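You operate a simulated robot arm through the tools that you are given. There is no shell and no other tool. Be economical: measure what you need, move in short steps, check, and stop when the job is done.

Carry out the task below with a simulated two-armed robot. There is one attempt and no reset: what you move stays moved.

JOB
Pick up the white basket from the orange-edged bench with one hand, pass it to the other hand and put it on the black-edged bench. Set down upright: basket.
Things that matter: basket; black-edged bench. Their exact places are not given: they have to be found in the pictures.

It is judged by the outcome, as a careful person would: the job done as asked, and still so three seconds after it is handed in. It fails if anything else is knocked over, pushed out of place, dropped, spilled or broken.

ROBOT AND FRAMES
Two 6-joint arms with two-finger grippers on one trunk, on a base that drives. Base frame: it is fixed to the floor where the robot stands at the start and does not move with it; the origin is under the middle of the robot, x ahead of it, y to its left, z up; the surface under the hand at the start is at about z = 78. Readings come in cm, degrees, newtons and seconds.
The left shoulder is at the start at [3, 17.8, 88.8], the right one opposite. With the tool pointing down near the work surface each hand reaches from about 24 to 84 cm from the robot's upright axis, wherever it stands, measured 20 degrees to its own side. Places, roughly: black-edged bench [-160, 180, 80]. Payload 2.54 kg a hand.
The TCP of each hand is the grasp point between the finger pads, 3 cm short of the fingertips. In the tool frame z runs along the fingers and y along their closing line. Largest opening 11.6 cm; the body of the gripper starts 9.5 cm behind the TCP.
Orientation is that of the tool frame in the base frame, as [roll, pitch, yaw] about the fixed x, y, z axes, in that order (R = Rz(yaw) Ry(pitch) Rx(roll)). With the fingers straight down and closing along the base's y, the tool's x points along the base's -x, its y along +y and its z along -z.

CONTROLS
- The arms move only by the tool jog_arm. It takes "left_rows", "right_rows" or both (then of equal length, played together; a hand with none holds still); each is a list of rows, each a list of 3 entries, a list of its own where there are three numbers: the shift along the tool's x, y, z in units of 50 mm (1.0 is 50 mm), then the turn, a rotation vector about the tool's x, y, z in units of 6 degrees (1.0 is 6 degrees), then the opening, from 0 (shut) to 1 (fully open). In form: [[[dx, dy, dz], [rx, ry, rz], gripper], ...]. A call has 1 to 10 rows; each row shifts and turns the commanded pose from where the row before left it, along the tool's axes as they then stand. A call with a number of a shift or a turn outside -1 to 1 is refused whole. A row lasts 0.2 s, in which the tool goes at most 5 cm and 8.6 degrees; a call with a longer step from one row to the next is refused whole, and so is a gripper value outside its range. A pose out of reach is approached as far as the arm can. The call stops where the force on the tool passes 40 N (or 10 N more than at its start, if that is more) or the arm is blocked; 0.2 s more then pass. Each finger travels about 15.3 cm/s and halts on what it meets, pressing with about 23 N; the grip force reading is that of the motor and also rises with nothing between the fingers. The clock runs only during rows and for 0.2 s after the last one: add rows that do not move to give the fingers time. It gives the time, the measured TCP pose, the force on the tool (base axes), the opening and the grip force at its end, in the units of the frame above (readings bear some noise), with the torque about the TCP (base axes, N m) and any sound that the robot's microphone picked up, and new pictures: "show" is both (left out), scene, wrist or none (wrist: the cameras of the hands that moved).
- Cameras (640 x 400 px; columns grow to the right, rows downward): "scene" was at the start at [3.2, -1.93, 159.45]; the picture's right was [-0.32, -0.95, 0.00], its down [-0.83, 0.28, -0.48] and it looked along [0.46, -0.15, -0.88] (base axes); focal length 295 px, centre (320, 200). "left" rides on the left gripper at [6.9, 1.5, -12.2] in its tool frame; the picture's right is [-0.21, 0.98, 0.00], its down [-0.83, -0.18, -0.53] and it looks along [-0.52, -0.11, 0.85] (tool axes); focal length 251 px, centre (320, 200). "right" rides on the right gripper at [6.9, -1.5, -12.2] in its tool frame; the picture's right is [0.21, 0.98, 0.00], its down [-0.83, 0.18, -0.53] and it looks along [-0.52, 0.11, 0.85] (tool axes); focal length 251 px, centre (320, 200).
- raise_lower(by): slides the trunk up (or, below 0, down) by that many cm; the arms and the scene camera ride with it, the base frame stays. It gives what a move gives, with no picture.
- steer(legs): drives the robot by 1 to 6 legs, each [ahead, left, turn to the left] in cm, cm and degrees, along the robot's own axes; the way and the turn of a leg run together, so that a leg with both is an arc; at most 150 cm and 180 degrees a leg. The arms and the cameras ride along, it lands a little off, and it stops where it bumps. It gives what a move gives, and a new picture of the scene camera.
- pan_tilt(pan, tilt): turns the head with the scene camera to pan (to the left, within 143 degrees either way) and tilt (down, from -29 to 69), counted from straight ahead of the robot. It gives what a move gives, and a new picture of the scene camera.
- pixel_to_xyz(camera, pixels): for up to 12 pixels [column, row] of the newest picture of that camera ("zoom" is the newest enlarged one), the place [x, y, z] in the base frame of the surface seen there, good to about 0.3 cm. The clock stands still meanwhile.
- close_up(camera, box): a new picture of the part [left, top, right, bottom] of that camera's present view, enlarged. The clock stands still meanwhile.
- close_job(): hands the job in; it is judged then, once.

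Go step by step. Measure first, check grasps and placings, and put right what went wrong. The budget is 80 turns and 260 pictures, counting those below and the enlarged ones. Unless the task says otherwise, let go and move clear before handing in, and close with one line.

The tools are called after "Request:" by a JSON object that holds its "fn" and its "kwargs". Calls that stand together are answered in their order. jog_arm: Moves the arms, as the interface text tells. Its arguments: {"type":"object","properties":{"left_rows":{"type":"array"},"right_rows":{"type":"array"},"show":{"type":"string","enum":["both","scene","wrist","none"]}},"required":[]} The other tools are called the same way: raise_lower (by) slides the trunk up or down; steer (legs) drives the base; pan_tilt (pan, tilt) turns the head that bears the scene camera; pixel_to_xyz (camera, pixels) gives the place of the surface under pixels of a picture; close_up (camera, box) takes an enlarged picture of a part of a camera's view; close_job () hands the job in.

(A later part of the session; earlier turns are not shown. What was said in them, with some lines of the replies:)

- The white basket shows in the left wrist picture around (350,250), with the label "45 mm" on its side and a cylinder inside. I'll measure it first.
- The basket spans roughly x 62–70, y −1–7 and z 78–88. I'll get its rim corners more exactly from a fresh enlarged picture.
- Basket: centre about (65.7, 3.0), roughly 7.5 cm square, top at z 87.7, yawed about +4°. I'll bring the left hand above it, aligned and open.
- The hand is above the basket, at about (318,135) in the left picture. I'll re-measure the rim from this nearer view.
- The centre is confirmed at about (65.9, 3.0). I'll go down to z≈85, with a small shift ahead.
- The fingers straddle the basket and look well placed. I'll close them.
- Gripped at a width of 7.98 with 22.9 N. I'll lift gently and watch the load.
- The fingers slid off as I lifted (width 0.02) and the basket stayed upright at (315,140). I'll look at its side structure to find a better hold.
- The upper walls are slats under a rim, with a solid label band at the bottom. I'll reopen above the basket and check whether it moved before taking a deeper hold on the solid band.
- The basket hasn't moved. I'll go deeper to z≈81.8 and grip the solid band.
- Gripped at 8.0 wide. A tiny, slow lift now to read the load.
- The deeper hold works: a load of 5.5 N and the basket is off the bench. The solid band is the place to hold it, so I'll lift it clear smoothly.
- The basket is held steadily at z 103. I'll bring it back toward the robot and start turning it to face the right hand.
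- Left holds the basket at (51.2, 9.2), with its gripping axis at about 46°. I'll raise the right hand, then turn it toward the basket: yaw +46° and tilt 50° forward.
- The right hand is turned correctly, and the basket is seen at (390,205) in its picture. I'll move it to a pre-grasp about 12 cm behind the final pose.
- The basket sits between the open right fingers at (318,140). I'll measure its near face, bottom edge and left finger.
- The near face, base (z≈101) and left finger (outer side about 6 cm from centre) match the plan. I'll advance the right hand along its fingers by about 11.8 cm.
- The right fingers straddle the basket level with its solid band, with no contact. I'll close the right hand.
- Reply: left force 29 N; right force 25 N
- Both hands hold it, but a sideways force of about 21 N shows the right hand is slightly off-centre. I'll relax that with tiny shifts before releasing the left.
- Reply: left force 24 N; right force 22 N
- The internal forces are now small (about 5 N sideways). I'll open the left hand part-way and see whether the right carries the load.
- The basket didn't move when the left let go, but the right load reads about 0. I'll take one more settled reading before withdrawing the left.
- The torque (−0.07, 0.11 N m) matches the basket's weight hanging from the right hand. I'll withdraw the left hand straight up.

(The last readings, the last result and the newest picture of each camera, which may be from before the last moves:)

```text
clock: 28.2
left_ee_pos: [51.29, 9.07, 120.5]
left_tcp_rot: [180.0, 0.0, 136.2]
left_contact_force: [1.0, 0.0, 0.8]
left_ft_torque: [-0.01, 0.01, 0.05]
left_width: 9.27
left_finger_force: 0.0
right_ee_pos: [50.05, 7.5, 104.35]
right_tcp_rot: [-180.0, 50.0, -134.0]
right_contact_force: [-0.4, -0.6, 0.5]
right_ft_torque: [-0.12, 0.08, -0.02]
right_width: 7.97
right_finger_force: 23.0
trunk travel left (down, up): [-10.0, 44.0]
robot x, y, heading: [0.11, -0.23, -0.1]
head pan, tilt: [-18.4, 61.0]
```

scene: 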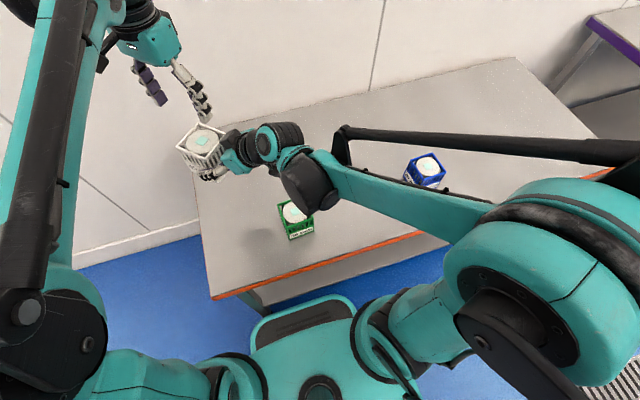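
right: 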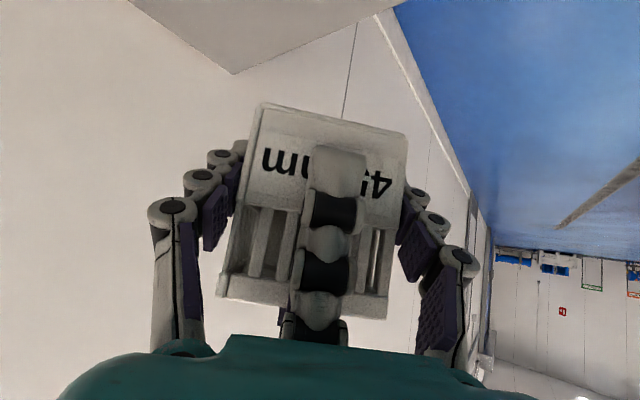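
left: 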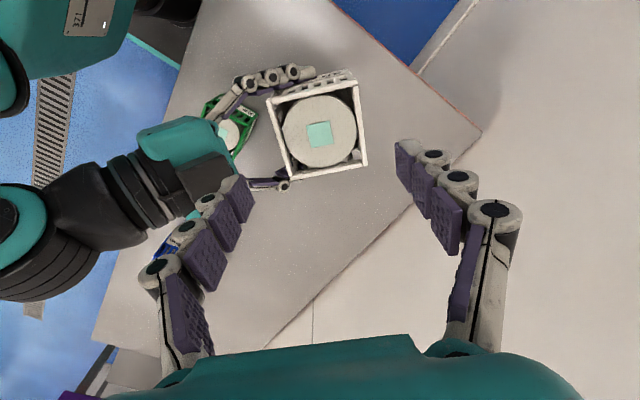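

The handover is complete: the basket hangs level from the right hand. I'll move the left hand aside and look for the black-edged bench behind-left.

Request:
{"fn": "jog_arm", "kwargs": {"left_rows": [[[0.6, 0, 0], [0, 0, 0], 0.8], [[0.7, 0, 0], [0, 0, 0], 0.8], [[0.7, 0, 0], [0, 0, 0], 0.8], [[0.7, 0, 0], [0, 0, 0], 0.8], [[0.7, 0, 0], [0, 0, 0], 0.8], [[0.6, 0, 0], [0, 0, 0], 0.8]], "show": "none"}}

Request:
{"fn": "pan_tilt", "kwargs": {"pan": 125, "tilt": 20}}

```text
clock: 29.6
left_ee_pos: [36.59, 23.05, 120.83]
left_tcp_rot: [179.9, 0.0, 136.2]
left_contact_force: [-1.1, -0.4, 0.6]
left_ft_torque: [-0.01, -0.07, 0.0]
left_width: 9.31
left_finger_force: 0.1
right_ee_pos: [49.97, 7.54, 104.33]
right_tcp_rot: [-179.9, 50.0, -133.9]
right_contact_force: [-0.5, -0.6, 0.5]
right_ft_torque: [-0.07, 0.09, 0.01]
right_width: 7.95
right_finger_force: 22.6
trunk travel left (down, up): [-10.0, 44.0]
robot x, y, heading: [-0.19, -0.19, 0.0]
head pan, tilt: [-18.4, 61.0]
```

```text
clock: 31.9
left_ee_pos: [36.75, 23.12, 120.87]
left_tcp_rot: [180.0, 0.0, 136.2]
left_contact_force: [-0.7, -0.4, -1.1]
left_ft_torque: [0.0, -0.04, 0.02]
left_width: 9.28
left_finger_force: 0.0
right_ee_pos: [49.88, 7.45, 104.23]
right_tcp_rot: [-180.0, 50.1, -134.0]
right_contact_force: [0.1, 0.0, -0.5]
right_ft_torque: [-0.11, 0.09, -0.02]
right_width: 7.95
right_finger_force: 22.9
trunk travel left (down, up): [-10.0, 44.0]
robot x, y, heading: [-0.16, -0.19, 0.1]
head pan, tilt: [125.0, 20.0]
```

scene: 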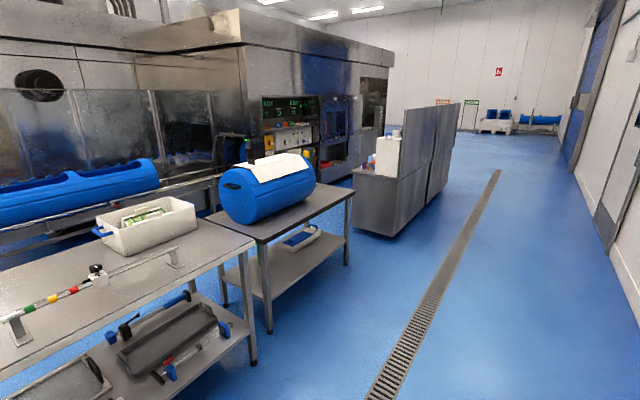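

Benches are visible. The expected direction points to the one with the blue barrel at about (290,210). I'll zoom in and measure.

Request:
{"fn": "close_up", "kwargs": {"camera": "scene", "box": [180, 140, 380, 280]}}

Request:
{"fn": "pixel_to_xyz", "kwargs": {"camera": "scene", "pixels": [[262, 243], [352, 190], [330, 192], [215, 212], [290, 222], [254, 245], [150, 240], [265, 185], [305, 200], [260, 230], [250, 215], [190, 225]]}}

Request:
{"fn": "pan_tilt", "kwargs": {"pan": 100, "tilt": 35}}

```text
2.86 times, centred on (280, 210) of scene
```

zoom: 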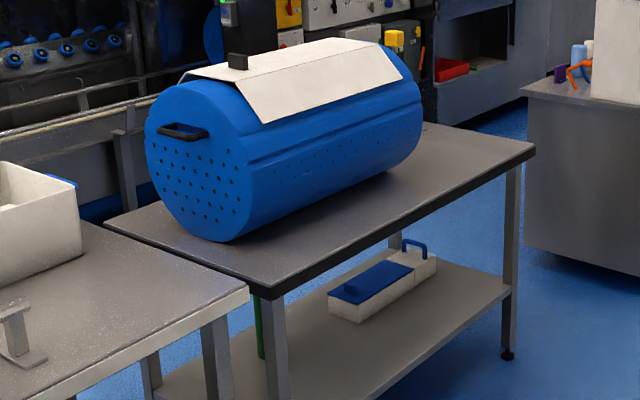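

```text
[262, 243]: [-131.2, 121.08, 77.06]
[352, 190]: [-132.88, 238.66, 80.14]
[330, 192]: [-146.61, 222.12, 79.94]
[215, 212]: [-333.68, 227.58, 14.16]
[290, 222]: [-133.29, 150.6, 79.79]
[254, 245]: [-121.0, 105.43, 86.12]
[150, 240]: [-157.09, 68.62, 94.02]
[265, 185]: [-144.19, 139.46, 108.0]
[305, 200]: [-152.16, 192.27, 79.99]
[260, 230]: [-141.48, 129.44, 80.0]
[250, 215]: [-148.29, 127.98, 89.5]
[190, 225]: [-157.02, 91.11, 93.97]
```

```text
clock: 32.8
left_ee_pos: [36.72, 23.02, 120.92]
left_tcp_rot: [179.9, 0.0, 136.2]
left_contact_force: [0.9, -0.3, 1.3]
left_ft_torque: [0.0, -0.01, 0.0]
left_width: 9.28
left_finger_force: 0.1
right_ee_pos: [49.86, 7.54, 104.28]
right_tcp_rot: [-180.0, 50.0, -134.0]
right_contact_force: [-0.4, 0.4, 0.8]
right_ft_torque: [-0.07, 0.06, -0.01]
right_width: 7.97
right_finger_force: 23.2
trunk travel left (down, up): [-10.0, 44.0]
robot x, y, heading: [0.02, 0.22, -0.1]
head pan, tilt: [100.0, 35.0]
```

scene: 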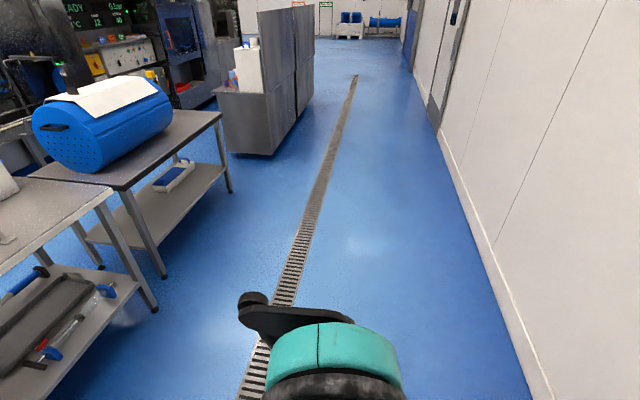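

The bench with the dark edge and blue barrel is the target: top at z≈80, front edge at x≈−131, free at its far-right end (y≈205–238). I'll measure the surroundings for the drive.

Request:
{"fn": "pixel_to_xyz", "kwargs": {"camera": "scene", "pixels": [[270, 156], [228, 151], [220, 112], [190, 125], [175, 112], [165, 130], [122, 188], [106, 190], [250, 110], [158, 308], [540, 395], [440, 130]]}}

Request:
{"fn": "steer", "kwargs": {"legs": [[-45, 0, 0]]}}

```text
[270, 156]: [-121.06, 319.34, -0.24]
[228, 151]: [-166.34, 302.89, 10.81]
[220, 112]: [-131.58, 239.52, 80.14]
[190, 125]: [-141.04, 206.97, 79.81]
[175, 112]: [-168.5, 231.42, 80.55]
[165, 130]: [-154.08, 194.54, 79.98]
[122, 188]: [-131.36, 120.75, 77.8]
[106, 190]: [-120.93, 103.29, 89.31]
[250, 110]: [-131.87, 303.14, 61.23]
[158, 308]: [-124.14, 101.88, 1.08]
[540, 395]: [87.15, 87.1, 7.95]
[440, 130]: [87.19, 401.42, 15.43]
```

```text
clock: 35.4
left_ee_pos: [-7.95, 23.15, 120.79]
left_tcp_rot: [-180.0, 0.0, 137.0]
left_contact_force: [-0.5, -0.4, 0.0]
left_ft_torque: [-0.01, -0.04, 0.01]
left_width: 9.3
left_finger_force: 0.0
right_ee_pos: [5.51, 7.89, 104.26]
right_tcp_rot: [-180.0, 49.9, -133.2]
right_contact_force: [-0.3, 0.3, -0.9]
right_ft_torque: [-0.11, 0.09, 0.02]
right_width: 7.94
right_finger_force: 23.2
trunk travel left (down, up): [-10.0, 44.0]
robot x, y, heading: [-44.24, -0.49, 0.5]
head pan, tilt: [100.0, 35.0]
```

scene: 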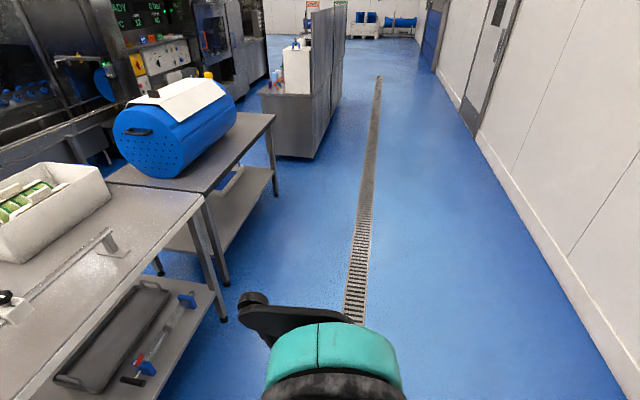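

The lane between x −120 and 87 is clear. I'll strafe left along it, then turn in the open part.

Request:
{"fn": "steer", "kwargs": {"legs": [[0, 110, 0], [10, 115, 0], [0, 0, 90], [0, 0, 89]]}}

Request:
{"fn": "pan_tilt", "kwargs": {"pan": 0, "tilt": 35}}

```text
clock: 54.5
left_ee_pos: [-75.97, 204.96, 120.83]
left_tcp_rot: [-180.0, 0.0, -40.2]
left_contact_force: [0.5, 1.5, 0.1]
left_ft_torque: [-0.02, 0.02, -0.02]
left_width: 9.25
left_finger_force: 0.0
right_ee_pos: [-90.17, 219.66, 104.22]
right_tcp_rot: [-180.0, 50.0, 49.6]
right_contact_force: [0.4, -0.4, -0.2]
right_ft_torque: [0.1, -0.08, 0.0]
right_width: 7.96
right_finger_force: 23.6
trunk travel left (down, up): [-10.0, 44.0]
robot x, y, heading: [-40.83, 230.2, -176.5]
head pan, tilt: [100.0, 35.0]
```

scene: 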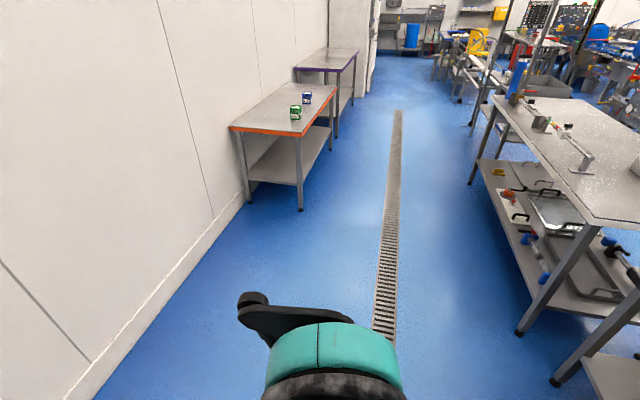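

```text
clock: 56.2
left_ee_pos: [-76.04, 205.0, 120.9]
left_tcp_rot: [180.0, 0.0, -40.2]
left_contact_force: [-0.5, -0.7, -0.5]
left_ft_torque: [0.03, 0.0, 0.0]
left_width: 9.25
left_finger_force: 0.1
right_ee_pos: [-90.33, 219.57, 104.17]
right_tcp_rot: [180.0, 49.8, 49.6]
right_contact_force: [-0.9, -0.1, -0.5]
right_ft_torque: [0.07, -0.09, 0.02]
right_width: 7.98
right_finger_force: 22.8
trunk travel left (down, up): [-10.0, 44.0]
robot x, y, heading: [-41.17, 230.56, -176.3]
head pan, tilt: [0.0, 35.0]
```

scene: 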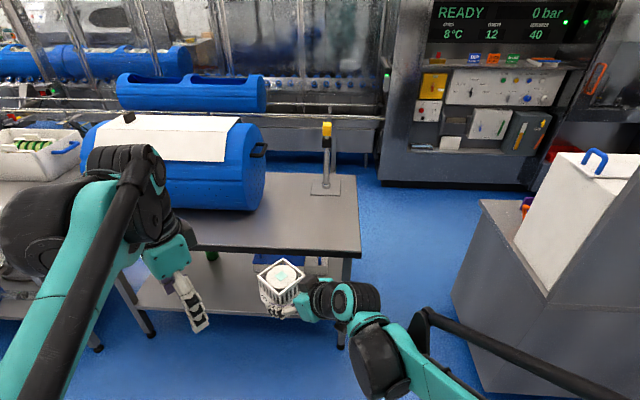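

The basket is still held and level. The bench ahead is free around (300,225), with the barrel to its left and a valve post at (327,188) behind. I'll measure.

Request:
{"fn": "pixel_to_xyz", "kwargs": {"camera": "scene", "pixels": [[360, 254], [280, 250], [200, 246], [356, 178], [312, 193], [341, 193], [260, 205], [240, 212], [300, 225], [330, 235], [282, 272], [327, 125]]}}

Request:
{"fn": "close_up", "kwargs": {"camera": "scene", "box": [220, 160, 380, 330]}}

```text
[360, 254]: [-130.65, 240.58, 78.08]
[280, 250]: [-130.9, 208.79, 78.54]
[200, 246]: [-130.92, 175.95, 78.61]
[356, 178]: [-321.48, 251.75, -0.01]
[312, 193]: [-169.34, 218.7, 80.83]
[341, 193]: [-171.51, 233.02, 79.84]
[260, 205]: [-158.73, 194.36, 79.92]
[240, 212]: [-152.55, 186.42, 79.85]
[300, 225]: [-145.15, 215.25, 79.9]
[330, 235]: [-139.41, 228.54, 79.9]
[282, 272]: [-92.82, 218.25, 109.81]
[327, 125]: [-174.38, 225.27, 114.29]
```

```text
2.35 times, centred on (300, 245) of scene
```

zoom: 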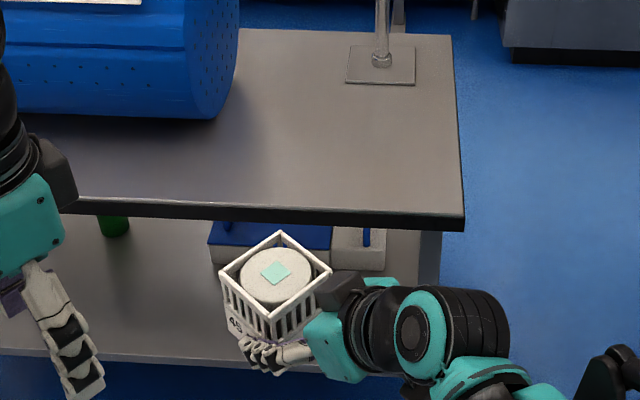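

Bench top is z 79.9, with free space x −131…−168 and y 196…240. The basket's base is at z≈101, so I can drive ahead with it above the bench. I'll drive in two parts.

Request:
{"fn": "steer", "kwargs": {"legs": [[35, 0, 0]]}}

```text
clock: 58.5
left_ee_pos: [-111.26, 203.02, 120.86]
left_tcp_rot: [-180.0, 0.0, -40.4]
left_contact_force: [0.0, -0.5, 0.4]
left_ft_torque: [0.02, -0.04, -0.03]
left_width: 9.27
left_finger_force: 0.0
right_ee_pos: [-125.27, 217.72, 104.18]
right_tcp_rot: [179.9, 49.9, 49.4]
right_contact_force: [-0.9, 0.0, 0.1]
right_ft_torque: [0.1, -0.07, 0.02]
right_width: 7.96
right_finger_force: 22.7
trunk travel left (down, up): [-10.0, 44.0]
robot x, y, heading: [-75.94, 228.05, -176.5]
head pan, tilt: [0.0, 35.0]
```

scene: 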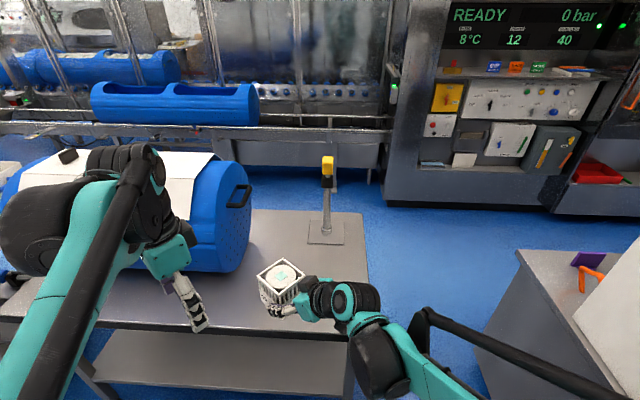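

Before the last bit I'll check the height of the left arm's low parts against the barrel, and the right elbow against the bench edge.

Request:
{"fn": "pixel_to_xyz", "kwargs": {"camera": "scene", "pixels": [[40, 255], [15, 230], [165, 262], [200, 325], [150, 150], [380, 390], [410, 370], [350, 300], [426, 312], [205, 190], [355, 320]]}}

Request:
{"fn": "pan_tilt", "kwargs": {"pan": -25, "tilt": 60}}

```text
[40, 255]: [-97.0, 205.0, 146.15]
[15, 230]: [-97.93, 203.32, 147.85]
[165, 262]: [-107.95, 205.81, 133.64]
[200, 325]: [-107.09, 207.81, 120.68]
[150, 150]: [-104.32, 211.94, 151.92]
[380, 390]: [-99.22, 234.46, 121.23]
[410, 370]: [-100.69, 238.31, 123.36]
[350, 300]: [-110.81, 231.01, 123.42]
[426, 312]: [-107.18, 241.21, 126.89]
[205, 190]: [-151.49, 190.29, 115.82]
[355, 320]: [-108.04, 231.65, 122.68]
```

```text
clock: 59.4
left_ee_pos: [-111.17, 203.04, 120.92]
left_tcp_rot: [180.0, 0.0, -40.3]
left_contact_force: [0.2, -0.8, 0.0]
left_ft_torque: [0.0, -0.01, 0.01]
left_width: 9.26
left_finger_force: 0.1
right_ee_pos: [-125.11, 217.65, 104.21]
right_tcp_rot: [180.0, 49.9, 49.4]
right_contact_force: [0.8, -0.2, 0.4]
right_ft_torque: [0.1, -0.09, 0.0]
right_width: 7.96
right_finger_force: 22.8
trunk travel left (down, up): [-10.0, 44.0]
robot x, y, heading: [-75.93, 228.05, -176.8]
head pan, tilt: [-25.0, 60.0]
```

scene: 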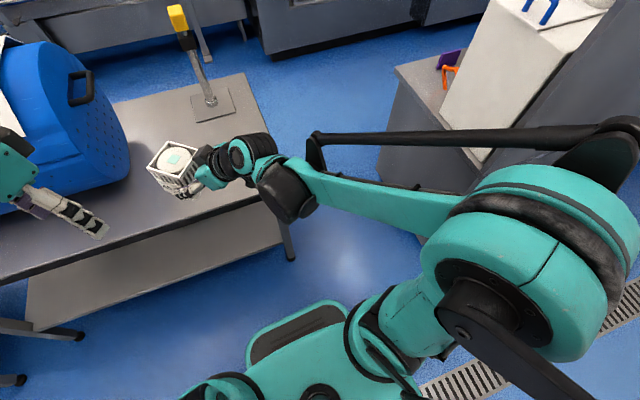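

Request:
{"fn": "pixel_to_xyz", "kwargs": {"camera": "scene", "pixels": [[290, 308], [250, 345], [345, 310], [283, 240], [150, 290], [620, 250], [440, 330], [310, 190], [280, 190]]}}

```text
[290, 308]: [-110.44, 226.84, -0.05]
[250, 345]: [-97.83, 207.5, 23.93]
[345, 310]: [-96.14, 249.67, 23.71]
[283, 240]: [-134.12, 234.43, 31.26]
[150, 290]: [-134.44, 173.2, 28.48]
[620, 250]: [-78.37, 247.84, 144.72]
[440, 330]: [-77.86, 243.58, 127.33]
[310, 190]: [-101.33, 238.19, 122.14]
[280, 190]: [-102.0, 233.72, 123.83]
```

The base front is at about x −101 and the bench at −131, so driving 18 cm more is safe.

Request:
{"fn": "steer", "kwargs": {"legs": [[18, 0, 0]]}}

Request:
{"fn": "pan_tilt", "kwargs": {"pan": 0, "tilt": 50}}

```text
clock: 60.9
left_ee_pos: [-129.43, 202.08, 120.84]
left_tcp_rot: [-180.0, -0.1, -40.7]
left_contact_force: [-0.7, -0.2, -0.3]
left_ft_torque: [-0.01, -0.08, 0.0]
left_width: 9.28
left_finger_force: 0.0
right_ee_pos: [-143.49, 216.83, 104.15]
right_tcp_rot: [179.9, 49.9, 49.1]
right_contact_force: [-0.5, 0.4, -0.9]
right_ft_torque: [0.11, -0.1, 0.02]
right_width: 7.97
right_finger_force: 23.4
trunk travel left (down, up): [-10.0, 44.0]
robot x, y, heading: [-93.94, 226.94, -177.0]
head pan, tilt: [-25.0, 60.0]
```

scene: 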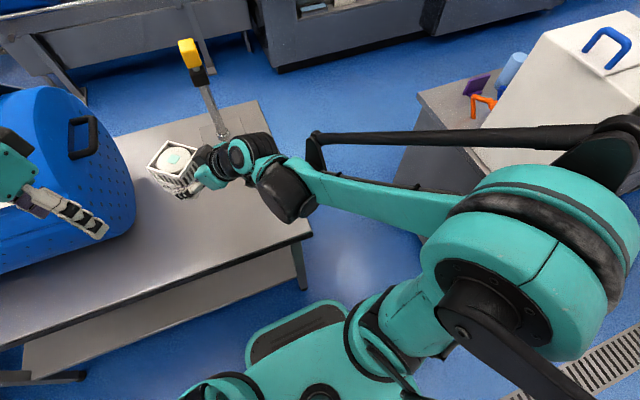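

```text
clock: 61.8
left_ee_pos: [-129.32, 202.14, 120.77]
left_tcp_rot: [-180.0, 0.0, -40.7]
left_contact_force: [-0.1, -0.2, 0.4]
left_ft_torque: [0.04, 0.01, 0.0]
left_width: 9.27
left_finger_force: 0.1
right_ee_pos: [-143.34, 216.92, 104.2]
right_tcp_rot: [-180.0, 49.9, 49.0]
right_contact_force: [-0.5, -0.1, 0.3]
right_ft_torque: [0.08, -0.08, 0.01]
right_width: 7.95
right_finger_force: 23.1
trunk travel left (down, up): [-10.0, 44.0]
robot x, y, heading: [-93.76, 227.13, -177.2]
head pan, tilt: [0.0, 50.0]
```

scene: 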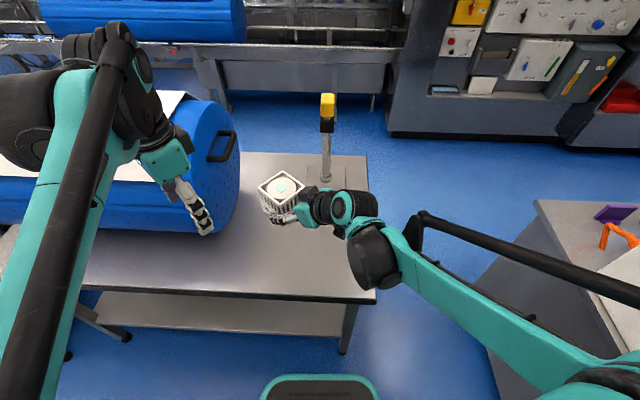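

The basket is above a free spot at about (−144.5, 215.5), with about 21 cm to descend. I'll lower it 18 cm first.

Request:
{"fn": "jog_arm", "kwargs": {"right_rows": [[[0.2, 0, 0.168], [0, 0, 0], 0], [[0.345, 0, 0.289], [0, 0, 0], 0], [[0.345, 0, 0.289], [0, 0, 0], 0], [[0.345, 0, 0.289], [0, 0, 0], 0], [[0.345, 0, 0.289], [0, 0, 0], 0], [[0.345, 0, 0.289], [0, 0, 0], 0], [[0.345, 0, 0.289], [0, 0, 0], 0], [[0.3, 0, 0.252], [0, 0, 0], 0], [[0.19, 0, 0.159], [0, 0, 0], 0], [[0, 0, 0], [0, 0, 0], 0]]}}

Request:
{"fn": "close_up", "kwargs": {"camera": "scene", "box": [220, 130, 420, 300]}}

```text
clock: 64.0
left_ee_pos: [-129.39, 202.02, 120.82]
left_tcp_rot: [179.9, 0.0, -40.7]
left_contact_force: [-0.1, 0.4, 0.0]
left_ft_torque: [0.01, -0.01, 0.02]
left_width: 9.29
left_finger_force: 0.0
right_ee_pos: [-143.77, 216.65, 87.58]
right_tcp_rot: [179.9, 49.8, 49.1]
right_contact_force: [1.2, 0.5, 0.0]
right_ft_torque: [0.1, -0.1, 0.04]
right_width: 7.95
right_finger_force: 23.3
right hand out of reach, approached as far as the arm can: row 9
trunk travel left (down, up): [-10.0, 44.0]
robot x, y, heading: [-93.58, 227.0, -176.7]
head pan, tilt: [0.0, 50.0]
```

scene: 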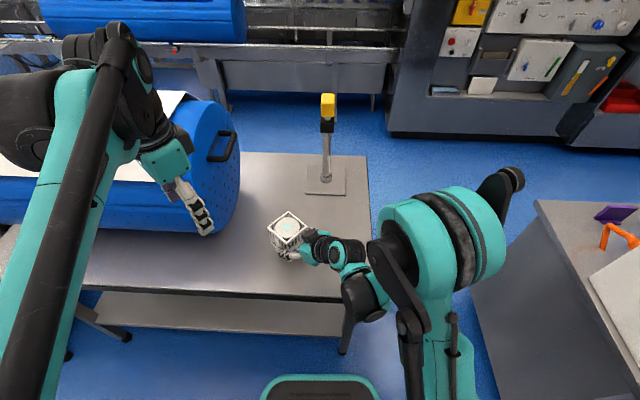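
right: 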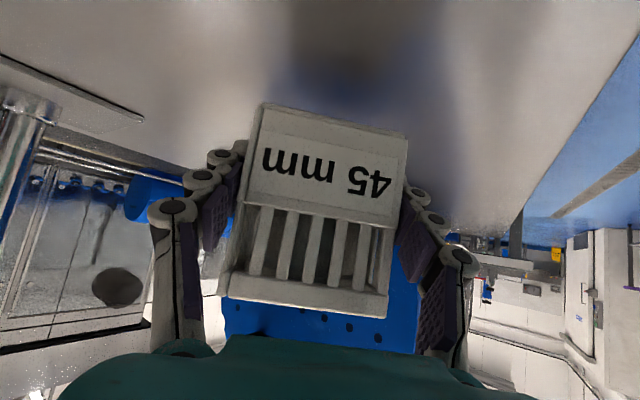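

```text
2.35 times, centred on (320, 215) of scene
```

zoom: 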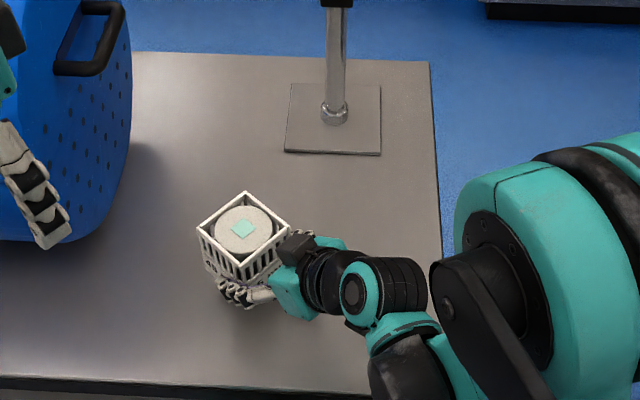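

The arm folded and stopped at z 87.6 (out of reach), about 4 cm short. I'll use the trunk to lower the rest, after checking the base height and the arm's low parts.

Request:
{"fn": "pixel_to_xyz", "kwargs": {"camera": "right", "pixels": [[268, 110], [400, 138], [330, 121], [270, 60], [330, 80]]}}

Request:
{"fn": "pixel_to_xyz", "kwargs": {"camera": "scene", "pixels": [[352, 345], [365, 312], [345, 310], [355, 290], [310, 258], [410, 330], [285, 215], [287, 226], [380, 280]]}}

```text
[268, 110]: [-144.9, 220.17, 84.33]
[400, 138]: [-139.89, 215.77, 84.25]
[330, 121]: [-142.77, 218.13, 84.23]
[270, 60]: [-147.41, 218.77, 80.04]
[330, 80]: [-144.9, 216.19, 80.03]
```

```text
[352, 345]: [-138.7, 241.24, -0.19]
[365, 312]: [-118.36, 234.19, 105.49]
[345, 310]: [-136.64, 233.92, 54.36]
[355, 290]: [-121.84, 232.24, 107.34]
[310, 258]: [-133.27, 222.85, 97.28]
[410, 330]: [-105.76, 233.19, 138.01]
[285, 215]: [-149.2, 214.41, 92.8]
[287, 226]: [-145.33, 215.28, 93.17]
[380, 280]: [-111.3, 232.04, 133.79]
```

The basket's base is level at z≈84.2 and the bench is at 80.0. I'll lower the trunk 3.6 cm.

Request:
{"fn": "raise_lower", "kwargs": {"by": -3.6}}

Request:
{"fn": "jog_arm", "kwargs": {"right_rows": [[[0, 0, 0], [0, 0, 0], 0]]}}

Request:
{"fn": "pixel_to_xyz", "kwargs": {"camera": "right", "pixels": [[268, 110], [400, 138], [330, 121], [270, 60], [330, 80]]}}

```text
clock: 64.8
left_ee_pos: [-129.26, 202.13, 117.29]
left_tcp_rot: [180.0, 0.0, -40.7]
left_contact_force: [-0.4, -1.1, 0.6]
left_ft_torque: [-0.06, 0.01, 0.01]
left_width: 9.3
left_finger_force: 0.0
right_ee_pos: [-143.76, 216.86, 83.97]
right_tcp_rot: [-180.0, 49.7, 49.2]
right_contact_force: [-0.4, 0.3, -0.5]
right_ft_torque: [0.11, -0.11, -0.01]
right_width: 7.95
right_finger_force: 23.1
trunk travel left (down, up): [-6.4, 47.6]
robot x, y, heading: [-94.11, 227.09, -176.9]
head pan, tilt: [0.0, 50.0]
```

```text
clock: 65.2
left_ee_pos: [-129.41, 202.02, 117.2]
left_tcp_rot: [-180.0, 0.0, -40.7]
left_contact_force: [0.8, -0.6, 0.1]
left_ft_torque: [0.02, -0.03, -0.01]
left_width: 9.27
left_finger_force: 0.0
right_ee_pos: [-143.61, 216.75, 83.9]
right_tcp_rot: [-180.0, 49.8, 49.2]
right_contact_force: [-0.4, 0.1, 0.1]
right_ft_torque: [0.1, -0.08, -0.02]
right_width: 7.95
right_finger_force: 22.9
trunk travel left (down, up): [-6.4, 47.6]
robot x, y, heading: [-93.92, 227.21, -177.2]
head pan, tilt: [0.0, 50.0]
```

scene: 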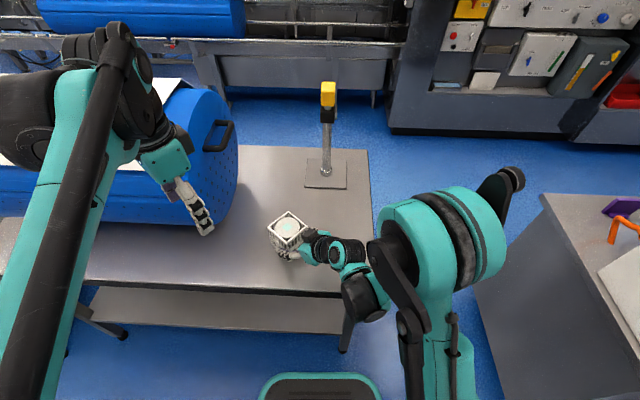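
right: 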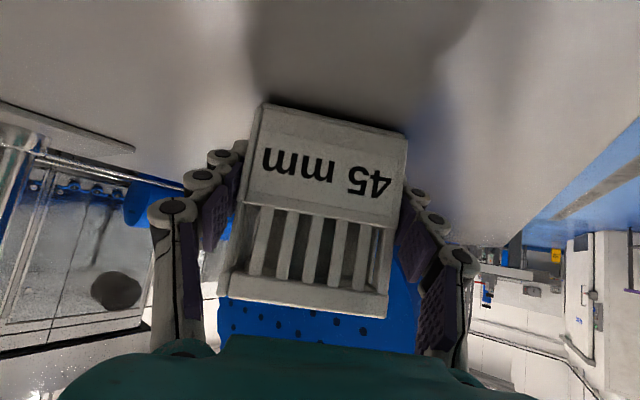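

```text
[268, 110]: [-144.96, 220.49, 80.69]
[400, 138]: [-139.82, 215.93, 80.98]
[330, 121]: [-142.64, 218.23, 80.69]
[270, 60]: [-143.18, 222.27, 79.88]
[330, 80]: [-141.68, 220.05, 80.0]
```

The base is now about 0.7 cm above the bench. I'll lower another 0.5 cm and read the force.

Request:
{"fn": "raise_lower", "kwargs": {"by": -0.5}}

```text
clock: 65.7
left_ee_pos: [-129.12, 202.05, 116.8]
left_tcp_rot: [179.9, 0.1, -40.8]
left_contact_force: [0.4, -0.1, 1.3]
left_ft_torque: [0.02, -0.01, 0.0]
left_width: 9.31
left_finger_force: 0.0
right_ee_pos: [-143.82, 216.77, 83.57]
right_tcp_rot: [-179.9, 50.1, 49.2]
right_contact_force: [-4.2, -0.8, 19.1]
right_ft_torque: [-0.47, 0.52, -0.11]
right_width: 7.99
right_finger_force: 22.5
trunk travel left (down, up): [-5.9, 48.1]
robot x, y, heading: [-94.06, 226.91, -176.9]
head pan, tilt: [0.0, 50.0]
```

Contact: an upward force of 19 N shows the basket on the bench. I'll ease up 0.2 cm to relax the press.

Request:
{"fn": "raise_lower", "kwargs": {"by": 0.2}}

```text
clock: 66.2
left_ee_pos: [-129.35, 202.13, 117.04]
left_tcp_rot: [-180.0, -0.1, -40.7]
left_contact_force: [-0.2, 0.2, -0.9]
left_ft_torque: [-0.01, 0.03, 0.01]
left_width: 9.32
left_finger_force: 0.2
right_ee_pos: [-143.69, 216.67, 83.57]
right_tcp_rot: [179.9, 49.8, 49.3]
right_contact_force: [-2.4, -0.5, 3.1]
right_ft_torque: [-0.22, 0.44, -0.02]
right_width: 7.99
right_finger_force: 23.1
trunk travel left (down, up): [-6.1, 47.9]
robot x, y, heading: [-93.88, 227.64, -176.9]
head pan, tilt: [0.0, 50.0]
```

Only 3 N of press remains. I'll open the right hand without moving it.

Request:
{"fn": "jog_arm", "kwargs": {"right_rows": [[[0, 0, 0], [0, 0, 0], 0.75], [[0, 0, 0], [0, 0, 0], 0.9], [[0, 0, 0], [0, 0, 0], 1], [[0, 0, 0], [0, 0, 0], 1]]}}

```text
clock: 67.2
left_ee_pos: [-129.19, 202.04, 117.02]
left_tcp_rot: [180.0, 0.0, -40.8]
left_contact_force: [-0.9, -1.1, -0.7]
left_ft_torque: [0.01, -0.02, -0.06]
left_width: 9.29
left_finger_force: 0.0
right_ee_pos: [-143.68, 216.88, 83.59]
right_tcp_rot: [180.0, 49.8, 49.2]
right_contact_force: [0.0, 0.6, 0.1]
right_ft_torque: [0.02, 0.02, -0.01]
right_width: 11.58
right_finger_force: 0.0
trunk travel left (down, up): [-6.1, 47.9]
robot x, y, heading: [-93.98, 227.39, -176.8]
head pan, tilt: [0.0, 50.0]
```

scene: 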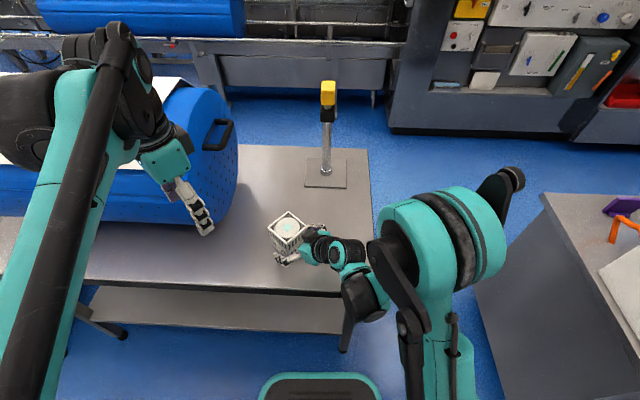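
right: 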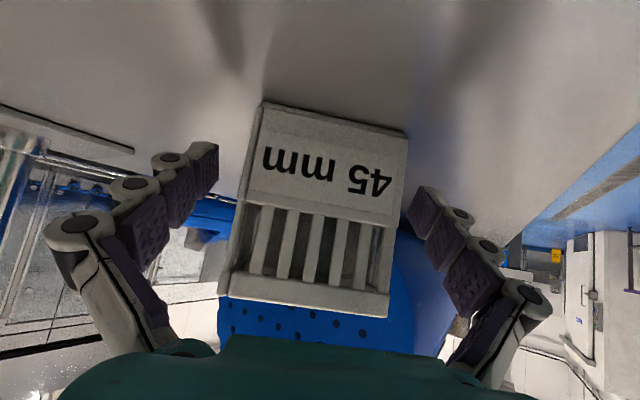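

Released, and the basket stands free between the open fingers. Raising the trunk straight up clears it, since nothing on the hand lies over or under the basket.

Request:
{"fn": "raise_lower", "kwargs": {"by": 20}}

Request:
{"fn": "steer", "kwargs": {"legs": [[-25, 0, 0]]}}

Request:
{"fn": "close_up", "kwargs": {"camera": "scene", "box": [200, 80, 400, 240]}}

```text
clock: 69.4
left_ee_pos: [-129.13, 202.06, 136.93]
left_tcp_rot: [-180.0, 0.0, -40.7]
left_contact_force: [-0.7, 0.2, -0.7]
left_ft_torque: [0.03, -0.03, 0.0]
left_width: 9.31
left_finger_force: 0.2
right_ee_pos: [-143.7, 216.7, 103.66]
right_tcp_rot: [179.9, 49.8, 49.2]
right_contact_force: [0.9, 0.5, 0.4]
right_ft_torque: [0.01, -0.02, 0.0]
right_width: 11.61
right_finger_force: 0.1
trunk travel left (down, up): [-26.1, 27.9]
robot x, y, heading: [-94.18, 227.25, -176.9]
head pan, tilt: [0.0, 50.0]
```

```text
clock: 71.2
left_ee_pos: [-103.94, 203.29, 137.04]
left_tcp_rot: [-180.0, -0.1, -40.1]
left_contact_force: [0.1, 0.6, -0.1]
left_ft_torque: [0.02, 0.02, 0.0]
left_width: 9.28
left_finger_force: 0.1
right_ee_pos: [-118.5, 217.73, 103.71]
right_tcp_rot: [180.0, 49.9, 49.7]
right_contact_force: [0.1, -0.2, 0.5]
right_ft_torque: [0.03, 0.01, -0.01]
right_width: 11.57
right_finger_force: 0.1
trunk travel left (down, up): [-26.1, 27.9]
robot x, y, heading: [-68.74, 228.34, -176.3]
head pan, tilt: [0.0, 50.0]
```

scene: 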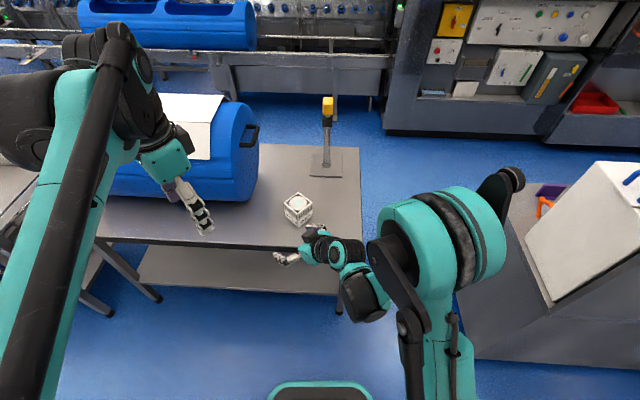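

```text
2.50 times, centred on (300, 160) of scene
```

zoom: 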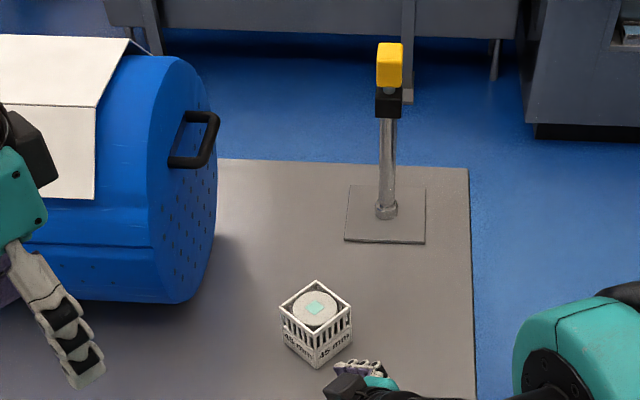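

The basket stands upright on the black-edged bench at (298,208), well in from the edge, and both hands are clear. Handing in.

Request:
{"fn": "close_job", "kwargs": {}}

```text
The job is handed in.
```

The white basket is upright on the black-edged bench: the left hand picked it up, passed it to the right hand, and the right hand set it down. On the first lift the left hand's grip slipped off the slats. The basket stayed upright on the orange-edged bench, and the second grip, lower down on the solid band, held. Nothing else was touched.
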